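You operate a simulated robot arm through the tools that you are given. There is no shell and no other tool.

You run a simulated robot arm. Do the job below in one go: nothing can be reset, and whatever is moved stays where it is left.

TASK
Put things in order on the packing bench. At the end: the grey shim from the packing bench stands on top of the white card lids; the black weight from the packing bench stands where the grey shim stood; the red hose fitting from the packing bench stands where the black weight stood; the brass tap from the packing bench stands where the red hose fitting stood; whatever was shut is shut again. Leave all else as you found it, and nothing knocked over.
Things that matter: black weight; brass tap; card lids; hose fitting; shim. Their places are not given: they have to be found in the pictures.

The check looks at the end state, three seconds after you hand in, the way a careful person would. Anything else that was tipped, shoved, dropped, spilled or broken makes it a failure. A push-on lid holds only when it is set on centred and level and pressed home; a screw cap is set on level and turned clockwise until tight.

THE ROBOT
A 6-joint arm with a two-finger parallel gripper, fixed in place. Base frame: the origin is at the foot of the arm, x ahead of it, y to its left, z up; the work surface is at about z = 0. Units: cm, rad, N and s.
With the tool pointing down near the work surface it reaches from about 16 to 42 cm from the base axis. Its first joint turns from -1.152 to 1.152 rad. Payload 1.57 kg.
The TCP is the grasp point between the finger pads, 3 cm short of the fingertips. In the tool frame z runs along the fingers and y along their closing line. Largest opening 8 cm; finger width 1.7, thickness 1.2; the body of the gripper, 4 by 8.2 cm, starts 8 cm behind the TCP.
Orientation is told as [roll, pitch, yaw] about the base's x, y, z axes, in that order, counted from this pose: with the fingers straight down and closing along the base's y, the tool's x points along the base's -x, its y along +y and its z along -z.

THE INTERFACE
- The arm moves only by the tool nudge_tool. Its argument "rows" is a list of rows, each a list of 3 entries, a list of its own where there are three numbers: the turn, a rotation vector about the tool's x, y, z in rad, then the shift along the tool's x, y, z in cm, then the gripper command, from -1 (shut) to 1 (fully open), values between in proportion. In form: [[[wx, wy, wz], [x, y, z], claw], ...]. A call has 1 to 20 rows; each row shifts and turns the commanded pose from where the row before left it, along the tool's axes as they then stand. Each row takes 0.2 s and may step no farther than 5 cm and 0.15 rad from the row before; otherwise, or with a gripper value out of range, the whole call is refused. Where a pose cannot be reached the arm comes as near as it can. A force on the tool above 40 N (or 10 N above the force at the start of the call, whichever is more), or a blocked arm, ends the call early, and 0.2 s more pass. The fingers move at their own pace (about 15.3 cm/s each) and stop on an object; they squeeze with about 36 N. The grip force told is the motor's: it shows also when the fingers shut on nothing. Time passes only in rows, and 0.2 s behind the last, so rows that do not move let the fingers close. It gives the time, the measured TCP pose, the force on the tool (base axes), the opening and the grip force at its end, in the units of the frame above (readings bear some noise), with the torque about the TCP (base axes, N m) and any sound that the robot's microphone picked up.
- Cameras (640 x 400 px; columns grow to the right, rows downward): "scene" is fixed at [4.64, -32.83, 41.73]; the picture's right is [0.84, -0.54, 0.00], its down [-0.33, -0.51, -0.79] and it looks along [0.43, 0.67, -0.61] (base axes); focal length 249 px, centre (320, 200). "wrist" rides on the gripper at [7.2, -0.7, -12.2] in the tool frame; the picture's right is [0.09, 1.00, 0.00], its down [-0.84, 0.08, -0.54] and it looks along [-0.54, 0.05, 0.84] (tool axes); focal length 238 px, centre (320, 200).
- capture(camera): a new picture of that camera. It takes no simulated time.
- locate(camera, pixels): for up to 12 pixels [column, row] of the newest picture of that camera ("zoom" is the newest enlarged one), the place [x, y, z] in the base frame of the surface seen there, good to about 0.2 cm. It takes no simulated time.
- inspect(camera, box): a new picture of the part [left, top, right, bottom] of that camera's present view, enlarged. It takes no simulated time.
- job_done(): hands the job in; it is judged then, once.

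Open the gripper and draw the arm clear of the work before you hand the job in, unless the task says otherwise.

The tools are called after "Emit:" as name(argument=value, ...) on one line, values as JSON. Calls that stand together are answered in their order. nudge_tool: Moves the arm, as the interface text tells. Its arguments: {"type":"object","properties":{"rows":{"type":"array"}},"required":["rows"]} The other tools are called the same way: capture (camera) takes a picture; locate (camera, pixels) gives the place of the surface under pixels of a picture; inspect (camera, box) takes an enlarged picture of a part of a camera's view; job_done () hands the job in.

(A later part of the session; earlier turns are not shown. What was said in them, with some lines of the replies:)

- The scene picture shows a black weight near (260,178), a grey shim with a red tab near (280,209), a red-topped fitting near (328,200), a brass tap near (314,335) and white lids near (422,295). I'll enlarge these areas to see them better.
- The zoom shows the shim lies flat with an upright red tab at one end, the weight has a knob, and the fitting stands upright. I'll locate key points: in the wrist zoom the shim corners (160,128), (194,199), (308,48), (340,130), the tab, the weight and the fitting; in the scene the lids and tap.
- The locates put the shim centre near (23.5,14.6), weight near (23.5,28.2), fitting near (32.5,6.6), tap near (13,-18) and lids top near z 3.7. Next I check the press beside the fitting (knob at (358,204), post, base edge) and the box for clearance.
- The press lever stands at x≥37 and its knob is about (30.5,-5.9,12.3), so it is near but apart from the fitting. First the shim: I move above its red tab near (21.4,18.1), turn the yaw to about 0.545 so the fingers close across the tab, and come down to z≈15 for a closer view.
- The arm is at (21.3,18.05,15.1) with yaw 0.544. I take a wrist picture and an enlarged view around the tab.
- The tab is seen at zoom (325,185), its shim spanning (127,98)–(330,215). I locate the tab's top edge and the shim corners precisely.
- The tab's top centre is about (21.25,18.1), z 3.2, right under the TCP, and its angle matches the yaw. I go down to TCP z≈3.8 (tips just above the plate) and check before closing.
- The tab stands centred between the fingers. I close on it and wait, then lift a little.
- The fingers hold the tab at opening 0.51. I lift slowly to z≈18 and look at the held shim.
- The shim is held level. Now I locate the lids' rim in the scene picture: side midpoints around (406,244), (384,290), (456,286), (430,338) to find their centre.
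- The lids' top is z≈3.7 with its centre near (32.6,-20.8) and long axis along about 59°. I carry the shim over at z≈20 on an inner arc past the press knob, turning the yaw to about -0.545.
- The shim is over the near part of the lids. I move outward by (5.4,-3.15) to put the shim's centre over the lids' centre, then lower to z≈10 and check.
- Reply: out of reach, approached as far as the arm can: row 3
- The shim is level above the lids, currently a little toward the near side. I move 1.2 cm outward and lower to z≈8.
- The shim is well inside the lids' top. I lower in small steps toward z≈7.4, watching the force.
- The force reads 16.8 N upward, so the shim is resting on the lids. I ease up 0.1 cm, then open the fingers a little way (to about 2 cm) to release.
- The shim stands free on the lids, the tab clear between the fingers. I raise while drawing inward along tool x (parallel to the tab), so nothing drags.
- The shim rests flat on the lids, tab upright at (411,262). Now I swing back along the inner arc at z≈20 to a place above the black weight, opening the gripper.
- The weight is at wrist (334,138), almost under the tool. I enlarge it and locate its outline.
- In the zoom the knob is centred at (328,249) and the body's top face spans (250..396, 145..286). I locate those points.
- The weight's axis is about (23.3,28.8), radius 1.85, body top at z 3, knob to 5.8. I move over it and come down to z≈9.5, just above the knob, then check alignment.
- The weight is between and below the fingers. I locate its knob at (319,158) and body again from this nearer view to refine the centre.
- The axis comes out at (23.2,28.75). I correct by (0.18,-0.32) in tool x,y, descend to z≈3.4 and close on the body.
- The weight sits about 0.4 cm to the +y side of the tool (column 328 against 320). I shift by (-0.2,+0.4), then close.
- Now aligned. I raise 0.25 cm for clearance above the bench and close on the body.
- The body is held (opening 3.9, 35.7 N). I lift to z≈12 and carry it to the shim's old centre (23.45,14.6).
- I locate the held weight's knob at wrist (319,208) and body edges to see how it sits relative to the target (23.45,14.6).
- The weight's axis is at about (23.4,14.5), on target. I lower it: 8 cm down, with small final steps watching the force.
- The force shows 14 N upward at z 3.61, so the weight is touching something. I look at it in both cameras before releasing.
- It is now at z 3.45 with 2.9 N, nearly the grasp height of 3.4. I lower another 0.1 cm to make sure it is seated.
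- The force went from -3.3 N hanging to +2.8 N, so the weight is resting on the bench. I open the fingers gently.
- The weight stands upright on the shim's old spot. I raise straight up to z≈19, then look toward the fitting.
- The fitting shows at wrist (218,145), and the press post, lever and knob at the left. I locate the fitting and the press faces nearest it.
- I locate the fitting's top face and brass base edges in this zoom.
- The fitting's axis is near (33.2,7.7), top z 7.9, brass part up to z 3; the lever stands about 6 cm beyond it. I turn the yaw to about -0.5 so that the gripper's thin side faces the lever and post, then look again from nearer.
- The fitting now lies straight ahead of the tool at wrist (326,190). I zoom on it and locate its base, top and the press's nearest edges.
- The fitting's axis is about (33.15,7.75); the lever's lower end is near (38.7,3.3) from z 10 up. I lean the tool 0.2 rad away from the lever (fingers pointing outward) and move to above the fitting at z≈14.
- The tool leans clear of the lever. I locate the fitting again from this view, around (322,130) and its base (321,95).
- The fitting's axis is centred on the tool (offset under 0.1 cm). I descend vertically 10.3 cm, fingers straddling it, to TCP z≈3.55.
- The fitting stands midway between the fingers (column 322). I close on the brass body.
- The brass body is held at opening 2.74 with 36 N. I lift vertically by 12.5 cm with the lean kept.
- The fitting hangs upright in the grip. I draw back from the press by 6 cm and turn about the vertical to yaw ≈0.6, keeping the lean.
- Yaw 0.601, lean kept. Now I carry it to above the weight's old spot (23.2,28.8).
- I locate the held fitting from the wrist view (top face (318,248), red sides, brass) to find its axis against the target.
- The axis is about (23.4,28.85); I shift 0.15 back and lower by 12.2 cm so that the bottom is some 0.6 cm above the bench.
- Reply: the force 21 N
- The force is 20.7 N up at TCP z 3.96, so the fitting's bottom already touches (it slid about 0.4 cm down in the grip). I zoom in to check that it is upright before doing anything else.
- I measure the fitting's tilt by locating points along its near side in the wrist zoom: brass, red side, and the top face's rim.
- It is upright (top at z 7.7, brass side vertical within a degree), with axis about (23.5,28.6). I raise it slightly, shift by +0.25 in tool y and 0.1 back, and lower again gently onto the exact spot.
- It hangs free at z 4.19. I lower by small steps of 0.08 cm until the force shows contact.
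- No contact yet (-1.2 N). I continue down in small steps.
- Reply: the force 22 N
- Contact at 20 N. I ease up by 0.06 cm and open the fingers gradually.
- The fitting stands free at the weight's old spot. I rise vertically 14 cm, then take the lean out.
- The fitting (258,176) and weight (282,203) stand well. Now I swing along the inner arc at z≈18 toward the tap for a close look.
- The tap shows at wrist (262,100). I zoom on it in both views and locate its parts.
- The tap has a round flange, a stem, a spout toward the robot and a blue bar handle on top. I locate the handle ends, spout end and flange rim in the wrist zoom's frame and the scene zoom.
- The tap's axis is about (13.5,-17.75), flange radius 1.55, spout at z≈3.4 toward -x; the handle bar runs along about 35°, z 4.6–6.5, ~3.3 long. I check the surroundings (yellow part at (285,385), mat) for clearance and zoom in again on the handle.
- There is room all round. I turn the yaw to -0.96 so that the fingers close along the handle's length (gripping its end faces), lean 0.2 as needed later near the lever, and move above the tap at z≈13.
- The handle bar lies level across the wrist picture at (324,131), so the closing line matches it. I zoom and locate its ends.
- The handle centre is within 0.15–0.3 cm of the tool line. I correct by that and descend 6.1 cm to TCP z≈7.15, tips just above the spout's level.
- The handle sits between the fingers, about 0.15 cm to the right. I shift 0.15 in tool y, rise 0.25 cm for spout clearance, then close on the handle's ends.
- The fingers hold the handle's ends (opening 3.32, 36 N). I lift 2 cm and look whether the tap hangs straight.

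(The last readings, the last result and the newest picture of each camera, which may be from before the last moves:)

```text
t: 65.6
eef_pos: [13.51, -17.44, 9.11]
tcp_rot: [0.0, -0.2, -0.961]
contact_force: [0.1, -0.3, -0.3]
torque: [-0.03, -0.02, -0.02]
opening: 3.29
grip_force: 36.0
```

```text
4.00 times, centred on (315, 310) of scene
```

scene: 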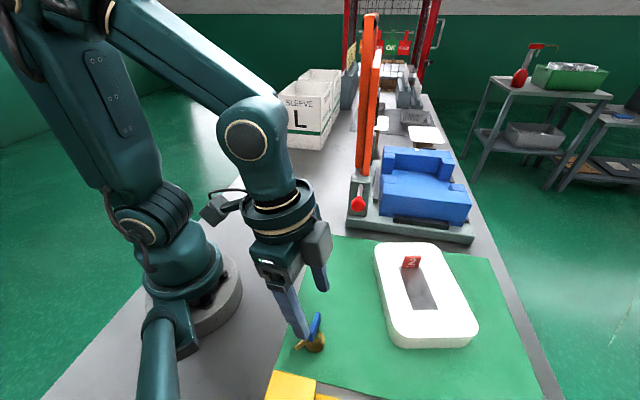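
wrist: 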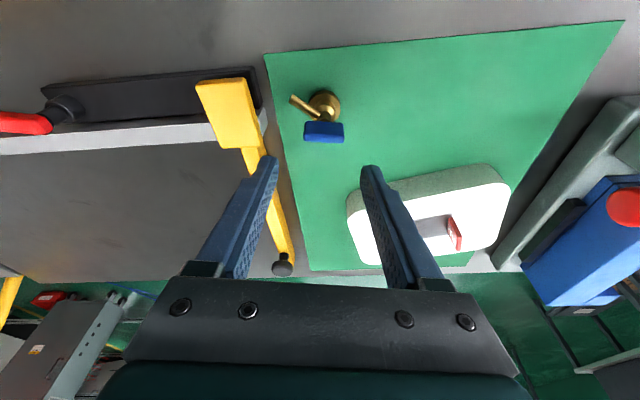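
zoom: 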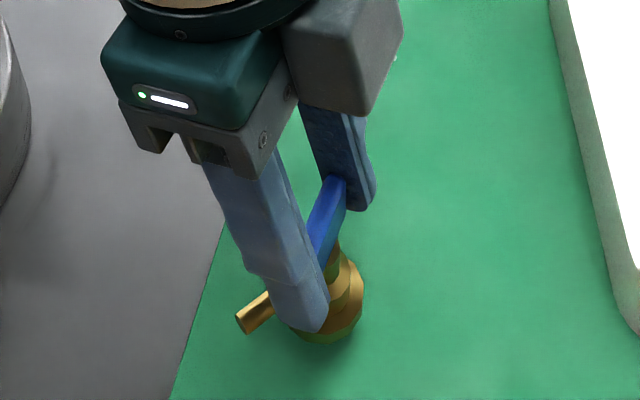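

The tap hangs exactly as it stood, with no slip. I lift to z≈18, turn the yaw to -0.5 with the lean kept, and start along the inner arc toward the fitting's old spot.

Emit:
nudge_tool(rows=[[[0, 0, 0], [-0.398, 0, -1.96], -1], [[0, 0, 0], [-0.5, 0, -2.45], -1], [[0, 0, 0], [-0.5, 0, -2.45], -1], [[0, 0, 0], [-0.398, 0, -1.96], -1], [[-0.0229, 0, -0.1127], [0, 0, 0], -1], [[-0.0229, 0, -0.1127], [0, 0, 0], -1], [[-0.0229, 0, -0.1127], [0, 0, 0], -1], [[-0.0229, 0, -0.1127], [0, 0, 0], -1], [[0, 0, 0], [-0.145, 1.3, 0.03], -1], [[0, 0, 0], [-0.289, 2.59, 0.0587], -1], [[0, 0, 0], [-0.289, 2.59, 0.0587], -1], [[0, 0, 0], [-0.145, 1.3, 0.03], -1], [[0, 0, 0], [0, 0, 0], -1]])

Emit:
capture(camera="scene")

Emit:
capture(camera="wrist")

```text
t: 68.4
eef_pos: [18.04, -11.16, 18.22]
tcp_rot: [-0.001, -0.2, -0.5]
contact_force: [-0.7, -0.1, -1.0]
torque: [0.01, 0.0, 0.01]
opening: 3.3
grip_force: 36.6
```

```text
taken
```

scene: 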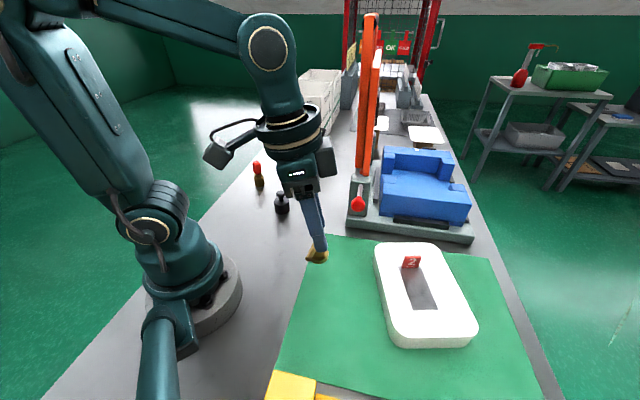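

```text
taken
```

wrist: 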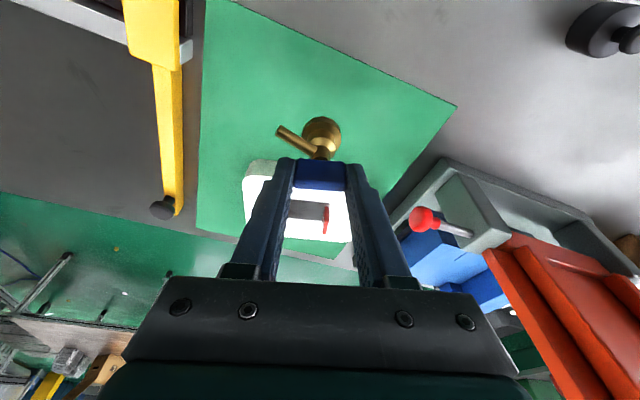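

The tap is still held straight. I carry on along the arc toward (27,10).

Emit:
nudge_tool(rows=[[[0, 0, 0], [-0.026, 1.35, 0.005], -1], [[0, 0, 0], [-0.052, 2.69, 0.0105], -1], [[0, 0, 0], [-0.052, 2.69, 0.0105], -1], [[0, 0, 0], [0.1, 2.7, -0.02], -1], [[0, 0, 0], [0.392, 2.82, -0.0796], -1], [[0, 0, 0], [0.392, 2.82, -0.0796], -1], [[0, 0, 0], [0.37, 2.6, -0.075], -1], [[0, 0, 0], [0.366, 2.075, -0.0742], -1], [[0, 0, 0], [0.366, 2.075, -0.0742], -1], [[0, 0, 0], [0.15, 1.0, -0.03], -1], [[0, 0, 0], [0, 0, 0], -1]])

Emit:
capture(camera="wrist")

```text
t: 70.8
eef_pos: [27.2, 9.65, 18.14]
tcp_rot: [-0.001, -0.2, -0.501]
contact_force: [0.0, -0.4, -0.5]
torque: [0.01, -0.04, 0.01]
opening: 3.3
grip_force: 36.2
```

```text
taken
```

wrist: 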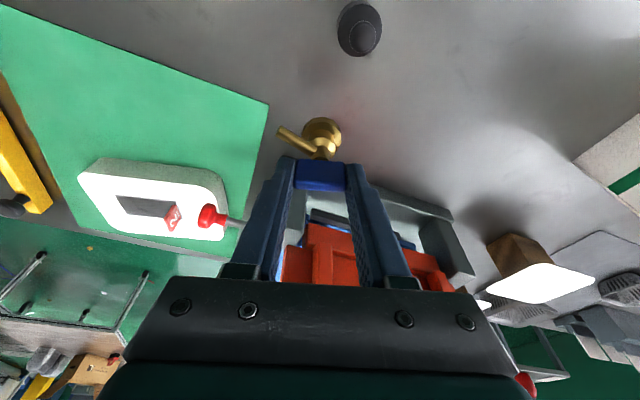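

Next I move over the fitting's old spot (33.2,7.73), lowering to z≈14 on the way.

Emit:
nudge_tool(rows=[[[0, 0, 0], [-0.836, 0.197, 0.833], -1], [[0, 0, 0], [-1.672, 0.393, 1.666], -1], [[0, 0, 0], [-1.672, 0.393, 1.666], -1], [[0, 0, 0], [-0.836, 0.197, 0.833], -1], [[0, 0, 0], [0, 0, 0], -1], [[0, 0, 0], [0, 0, 0], -1]])

Emit:
capture(camera="scene")

Emit:
capture(camera="wrist")

```text
t: 72.2
eef_pos: [32.84, 8.09, 14.42]
tcp_rot: [0.001, -0.201, -0.5]
contact_force: [1.0, -0.4, -0.7]
torque: [0.02, 0.02, -0.01]
opening: 3.3
grip_force: 35.9
```

```text
taken
```

scene: 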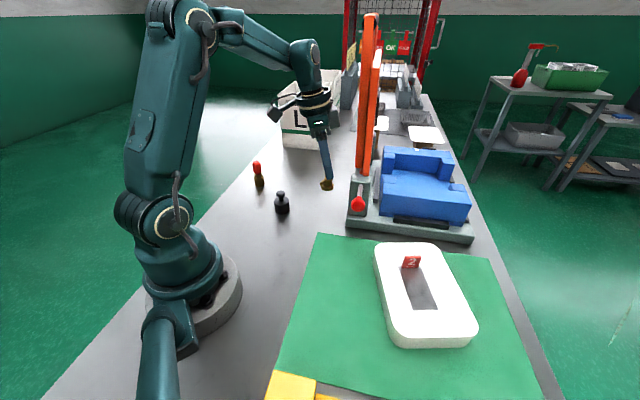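

```text
taken
```

wrist: 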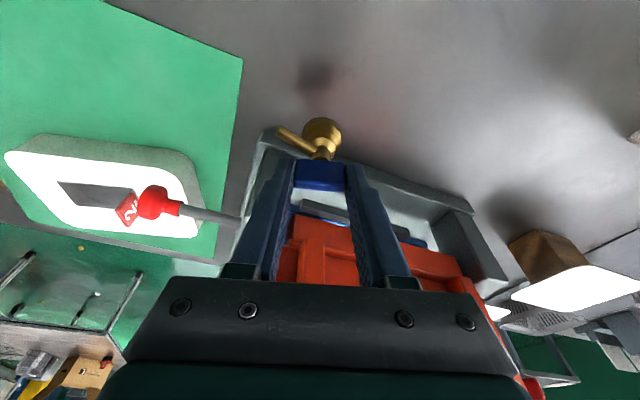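

I zoom on the tap in the wrist view and locate its flange rim to find its axis before lowering.

Emit:
inspect(camera="wrist", box=[270, 105, 370, 195])

Emit:
locate(camera="zoom", pixels=[[330, 62], [255, 110], [405, 110], [300, 70], [370, 75], [400, 150], [320, 125], [110, 110], [330, 75], [275, 85], [270, 270], [390, 270]])

```text
4.44 times, centred on (320, 150) of wrist
```

zoom: 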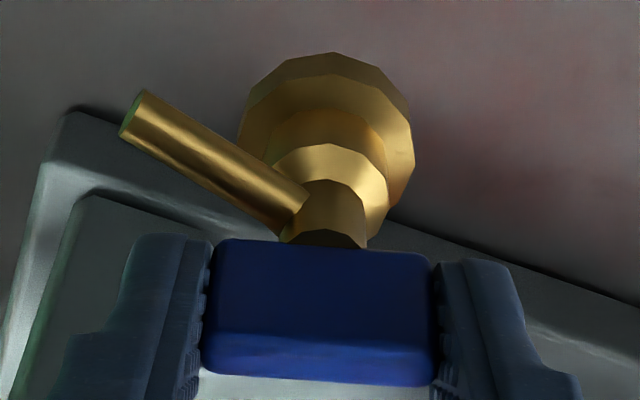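

```text
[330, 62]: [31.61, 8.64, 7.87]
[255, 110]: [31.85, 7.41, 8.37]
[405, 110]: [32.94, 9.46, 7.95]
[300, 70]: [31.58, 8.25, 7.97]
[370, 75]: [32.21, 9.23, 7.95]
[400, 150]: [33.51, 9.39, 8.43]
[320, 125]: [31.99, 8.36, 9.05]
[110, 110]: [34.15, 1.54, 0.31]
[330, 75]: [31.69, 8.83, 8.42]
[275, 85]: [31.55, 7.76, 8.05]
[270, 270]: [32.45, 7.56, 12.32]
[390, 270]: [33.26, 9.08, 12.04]
```

The tap's axis is at about (33.08,8.0). I correct by (0.2 outward, -0.18 in y) and lower 6.8 cm, leaving about half a centimetre.

Emit:
nudge_tool(rows=[[[0, 0, 0], [0.3, -0.09, 1.98], -1], [[0, 0, 0], [0.3, -0.09, 1.98], -1], [[0, 0, 0], [0.318, 0, 1.568], -1], [[0, 0, 0], [0.239, 0, 1.176], -1], [[0, 0, 0], [0, 0, 0], -1], [[0, 0, 0], [0, 0, 0], -1]])

Emit:
inspect(camera="scene", box=[280, 130, 400, 240])

Emit:
inspect(camera="wrist", box=[270, 105, 370, 195])

```text
t: 73.6
eef_pos: [33.09, 7.93, 7.43]
tcp_rot: [0.001, -0.201, -0.502]
contact_force: [0.0, -0.2, -0.5]
torque: [0.03, -0.02, 0.0]
opening: 3.31
grip_force: 35.5
```

```text
3.64 times, centred on (340, 185) of scene
```

zoom: 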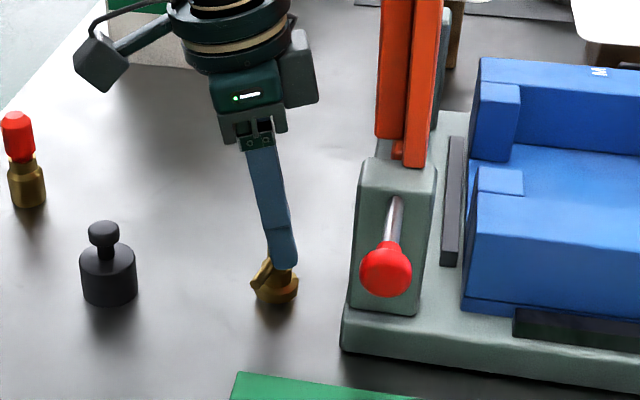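

```text
4.44 times, centred on (320, 150) of wrist
```

zoom: 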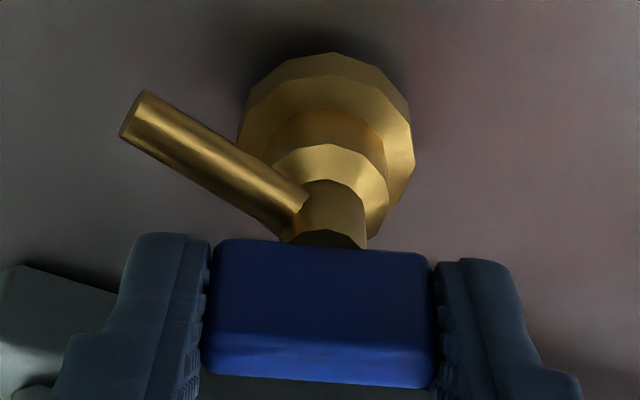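

The tap hangs just above the bench, upright and clear of the press. I lower in small steps until contact.

Emit:
nudge_tool(rows=[[[0, 0, 0], [0.04, 0, 0.196], -1], [[0, 0, 0], [0.02, 0, 0.098], -1], [[0, 0, 0], [0, 0, 0], -1]])

Emit:
nudge_tool(rows=[[[0, 0, 0], [0.016, 0, 0.078], -1], [[0, 0, 0], [0, 0, 0], -1]])

```text
t: 74.4
eef_pos: [33.15, 8.02, 7.21]
tcp_rot: [-0.001, -0.2, -0.501]
contact_force: [-0.3, -0.7, -0.2]
torque: [0.03, 0.0, 0.0]
opening: 3.29
grip_force: 36.3
```

```text
t: 75.0
eef_pos: [32.96, 7.96, 7.11]
tcp_rot: [0.0, -0.2, -0.501]
contact_force: [1.0, 0.2, -0.2]
torque: [0.01, 0.02, -0.02]
opening: 3.31
grip_force: 36.2
```

No contact yet at z 7.11. I go on in 0.08 cm steps.

Emit:
nudge_tool(rows=[[[0, 0, 0], [0.016, 0, 0.078], -1], [[0, 0, 0], [0, 0, 0], -1]])

Emit:
nudge_tool(rows=[[[0, 0, 0], [0.012, 0, 0.059], -1], [[0, 0, 0], [0, 0, 0], -1]])

```text
t: 75.6
eef_pos: [33.18, 7.87, 7.04]
tcp_rot: [0.0, -0.199, -0.501]
contact_force: [0.5, 0.1, -1.0]
torque: [0.02, 0.01, -0.03]
opening: 3.29
grip_force: 35.9
```

```text
t: 76.2
eef_pos: [33.11, 7.99, 6.87]
tcp_rot: [0.0, -0.201, -0.501]
contact_force: [-0.5, 0.6, 1.4]
torque: [0.02, 0.03, 0.03]
opening: 3.31
grip_force: 35.9
```

The force has turned to +1.4 N, maybe first contact. One more 0.06 cm step to confirm.

Emit:
nudge_tool(rows=[[[0, 0, 0], [0.012, 0, 0.059], -1], [[0, 0, 0], [0, 0, 0], -1]])

Emit:
inspect(camera="scene", box=[300, 170, 360, 230])

```text
t: 76.8
eef_pos: [33.11, 7.88, 6.81]
tcp_rot: [0.0, -0.202, -0.502]
contact_force: [-6.3, -0.4, 21.6]
torque: [-0.03, 0.4, 0.0]
opening: 3.29
grip_force: 35.8
```

```text
6.67 times, centred on (330, 200) of scene
```

zoom: 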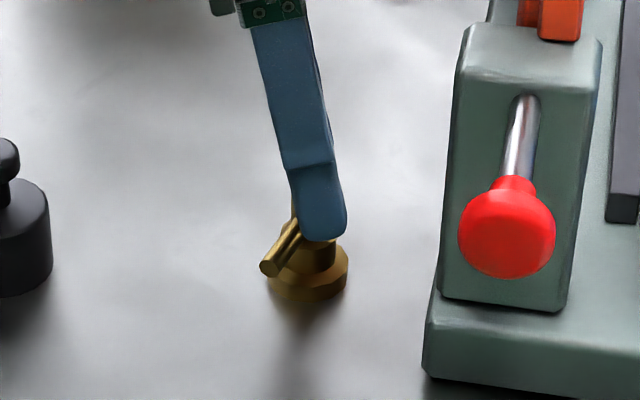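

Contact is certain (21.6 N). I ease up 0.05 cm and open the fingers gradually to about 5.6 cm.

Emit:
nudge_tool(rows=[[[0, 0, 0], [-0.01, 0, -0.055], -1], [[0, 0, 0], [0, 0, 0], -1], [[0, 0, 0], [0, 0, 0], -0.1], [[0, 0, 0], [0, 0, 0], 0.1], [[0, 0, 0], [0, 0, 0], 0.3], [[0, 0, 0], [0, 0, 0], 0.4]])

Emit:
inspect(camera="wrist", box=[220, 95, 420, 235])

Emit:
inspect(camera="scene", box=[300, 160, 360, 220])

```text
t: 78.2
eef_pos: [33.0, 7.84, 6.94]
tcp_rot: [-0.001, -0.201, -0.501]
contact_force: [-0.2, -0.1, 0.3]
torque: [0.03, 0.0, -0.01]
opening: 5.59
grip_force: 0.0
```

```text
2.86 times, centred on (320, 165) of wrist
```

zoom: 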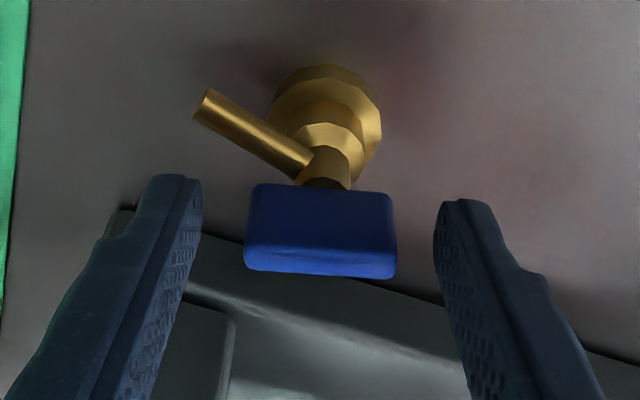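

```text
6.67 times, centred on (330, 190) of scene
```

zoom: 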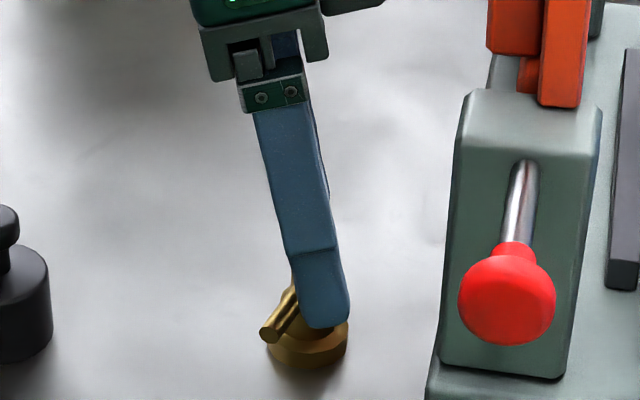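

The tap stands free. I rise vertically 9 cm, then draw back from the press and take out the lean.

Emit:
nudge_tool(rows=[[[0, 0, 0], [-0.199, 0, -0.98], 0.4], [[0, 0, 0], [-0.398, 0, -1.96], 0.4], [[0, 0, 0], [-0.597, 0, -2.94], 0.4], [[0, 0, 0], [-0.597, 0, -2.94], 0.4], [[0, 0, 0], [1.96, 0, -0.398], 0.4], [[0, 0, 0], [1.96, 0, -0.398], 0.4], [[0, 0, 0], [1.96, 0, -0.398], 0.4], [[0, 0, 0], [1.4, 0, -2.2], 0.4], [[0, 0.1, 0], [0, 0, 0], 0.4], [[0, 0.1, 0], [0, 0, 0], 0.4], [[0, 0, 0], [0, 0, 0], 0.4]])

Emit:
capture(camera="scene")

Emit:
capture(camera="wrist")

```text
t: 80.6
eef_pos: [25.99, 11.55, 17.71]
tcp_rot: [0.0, 0.0, -0.5]
contact_force: [-0.3, -0.3, 0.1]
torque: [0.03, -0.03, -0.01]
opening: 5.59
grip_force: 0.1
```

```text
taken
```

scene: 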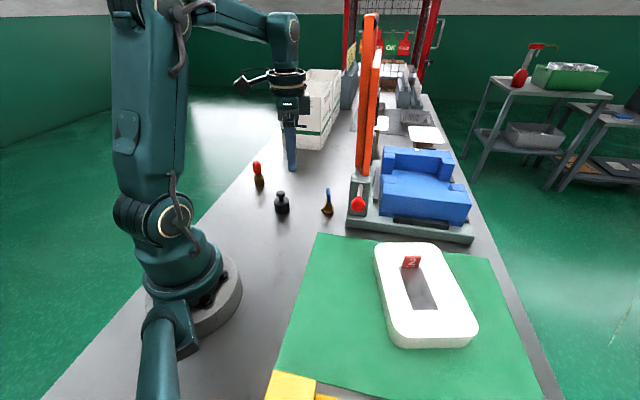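

```text
taken
```

wrist: 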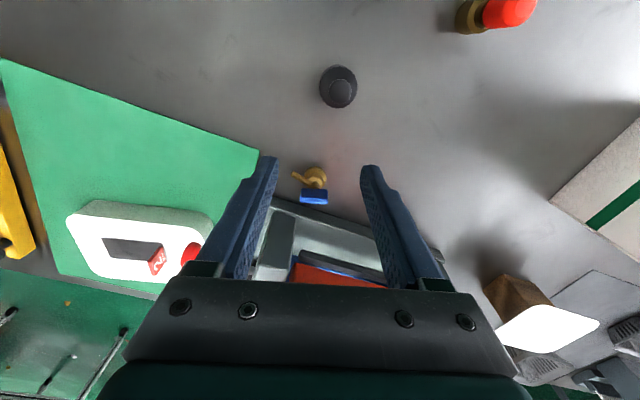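

All four things are moved: fitting (258,176), weight (282,204), tap (327,202), shim on lids (413,285). I check each closely and locate them.

Emit:
inspect(camera="scene", box=[230, 150, 390, 250])

Emit:
locate(camera="zoom", pixels=[[387, 255], [372, 245], [408, 245], [205, 250], [190, 235], [232, 235], [115, 145], [388, 195], [208, 180], [106, 50]])

Emit:
inspect(camera="scene", box=[350, 220, 510, 360])

Emit:
locate(camera="zoom", pixels=[[150, 115], [225, 115], [215, 255], [305, 255], [228, 180], [320, 100], [180, 120], [250, 66], [440, 300]])

```text
4.00 times, centred on (310, 200) of scene
```

zoom: 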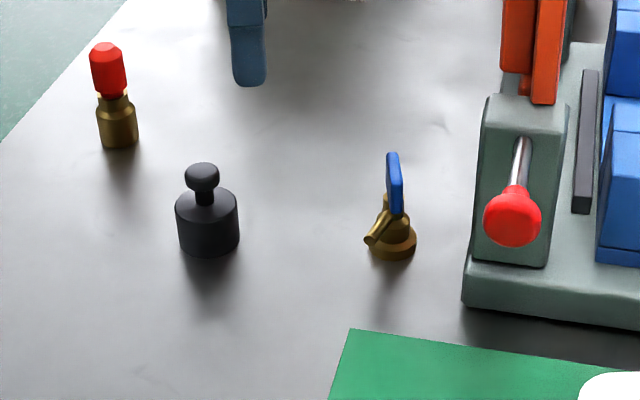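

```text
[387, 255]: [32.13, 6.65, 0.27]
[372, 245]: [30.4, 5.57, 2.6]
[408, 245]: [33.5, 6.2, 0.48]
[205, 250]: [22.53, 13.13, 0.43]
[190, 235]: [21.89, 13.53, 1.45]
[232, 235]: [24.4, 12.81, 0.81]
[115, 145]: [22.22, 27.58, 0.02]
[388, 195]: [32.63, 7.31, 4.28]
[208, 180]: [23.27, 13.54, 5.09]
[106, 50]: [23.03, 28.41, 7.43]
```

```text
2.86 times, centred on (430, 290) of scene
```

zoom: 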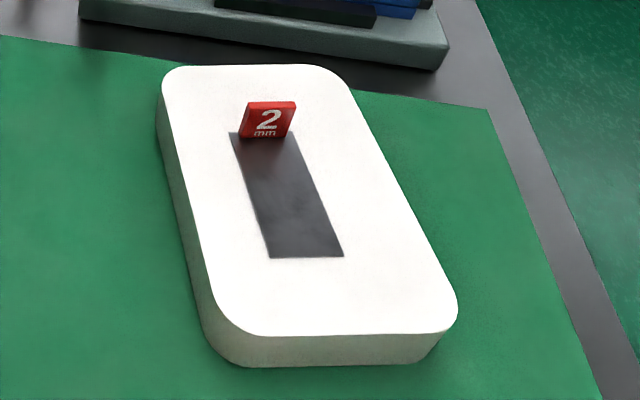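

```text
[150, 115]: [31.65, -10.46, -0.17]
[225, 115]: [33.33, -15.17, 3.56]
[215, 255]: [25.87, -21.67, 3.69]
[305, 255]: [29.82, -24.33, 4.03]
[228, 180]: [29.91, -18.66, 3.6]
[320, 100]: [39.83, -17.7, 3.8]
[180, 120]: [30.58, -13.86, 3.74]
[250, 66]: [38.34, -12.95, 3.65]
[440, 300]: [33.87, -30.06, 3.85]
```

All stand upright: weight axis ≈(23.5,14.7), fitting at the weight's spot, tap at the fitting's spot, shim flat on the unmoved lids. I open the gripper and draw the arm up to about its starting pose.

Emit:
nudge_tool(rows=[[[0, 0, 0], [0, 0, -2], 0.6], [[0, 0, 0], [0, 0, -2], 0.8], [[0, 0, 0], [0, 0, -1.5], 1], [[0, 0, -0.125], [0, 0, 0], 1], [[0, 0, -0.125], [0, 0, 0], 1], [[0, 0, -0.125], [0, 0, 0], 1], [[0, 0, -0.125], [0, 0, 0], 1], [[0, 0, 0], [1.1, 1.6, 0], 1], [[0, 0, 0], [0, 0, 0], 1], [[0, 0, 0], [0, 0, 0], 1]])

Emit:
capture(camera="scene")

Emit:
capture(camera="wrist")

```text
t: 82.8
eef_pos: [25.05, 13.21, 23.51]
tcp_rot: [-0.001, -0.001, 0.001]
contact_force: [-0.4, -0.1, 0.4]
torque: [0.0, 0.03, -0.01]
opening: 8.0
grip_force: 0.0
```

```text
taken
```

scene: 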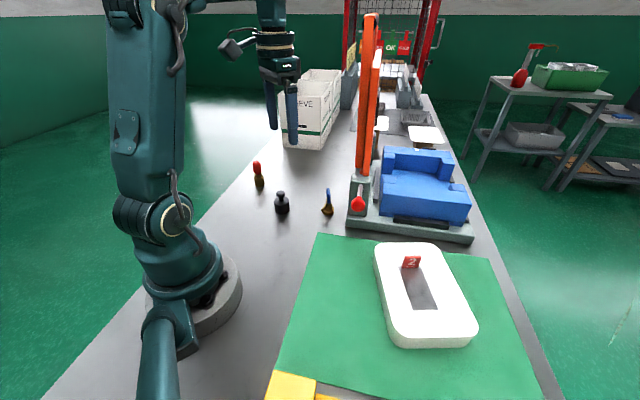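

```text
taken
```

wrist: 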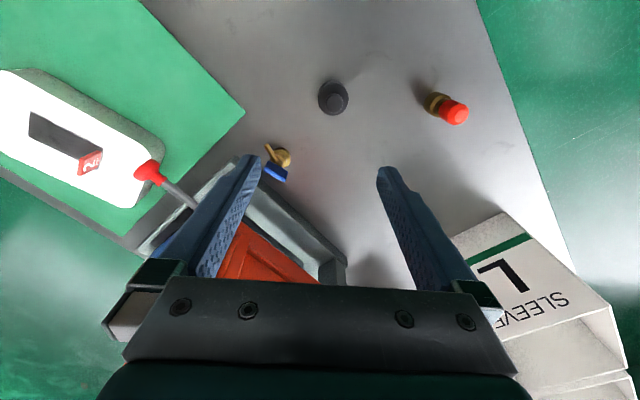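

Compared with the first wrist picture, the weight (333,97) is where the shim lay, the fitting's base (434,101) where the weight stood, and the tap's flange (283,157) where the fitting stood. The shim lies on the lids, and the gripper is open and clear, so I hand in the job.

Emit:
job_done()

```text
The job is handed in.
```

The packing bench is arranged as asked, and I've handed the job in. I haven't been told the result of the check.

| Thing | Where it stands now |
|---|---|
| Grey shim | Flat on top of the white card lids, tab upright |
| Black weight | Where the shim was |
| Red hose fitting | Where the black weight was |
| Brass tap | Where the hose fitting was |

- **Placement:** from the last pictures, each piece stands upright within a few millimetres of its spot. Position readings are only good to about 0.2 cm.
- **Tap direction:** the tap's spout and handle are turned about 26° from how they were, because I set it down with the gripper angled to stay clear of the press lever.
- **Everything else:** in the pictures the lids look unmoved and nothing was knocked over. I opened nothing, so there was nothing to shut.
- **Arm:** it is back near its starting pose with the gripper open.
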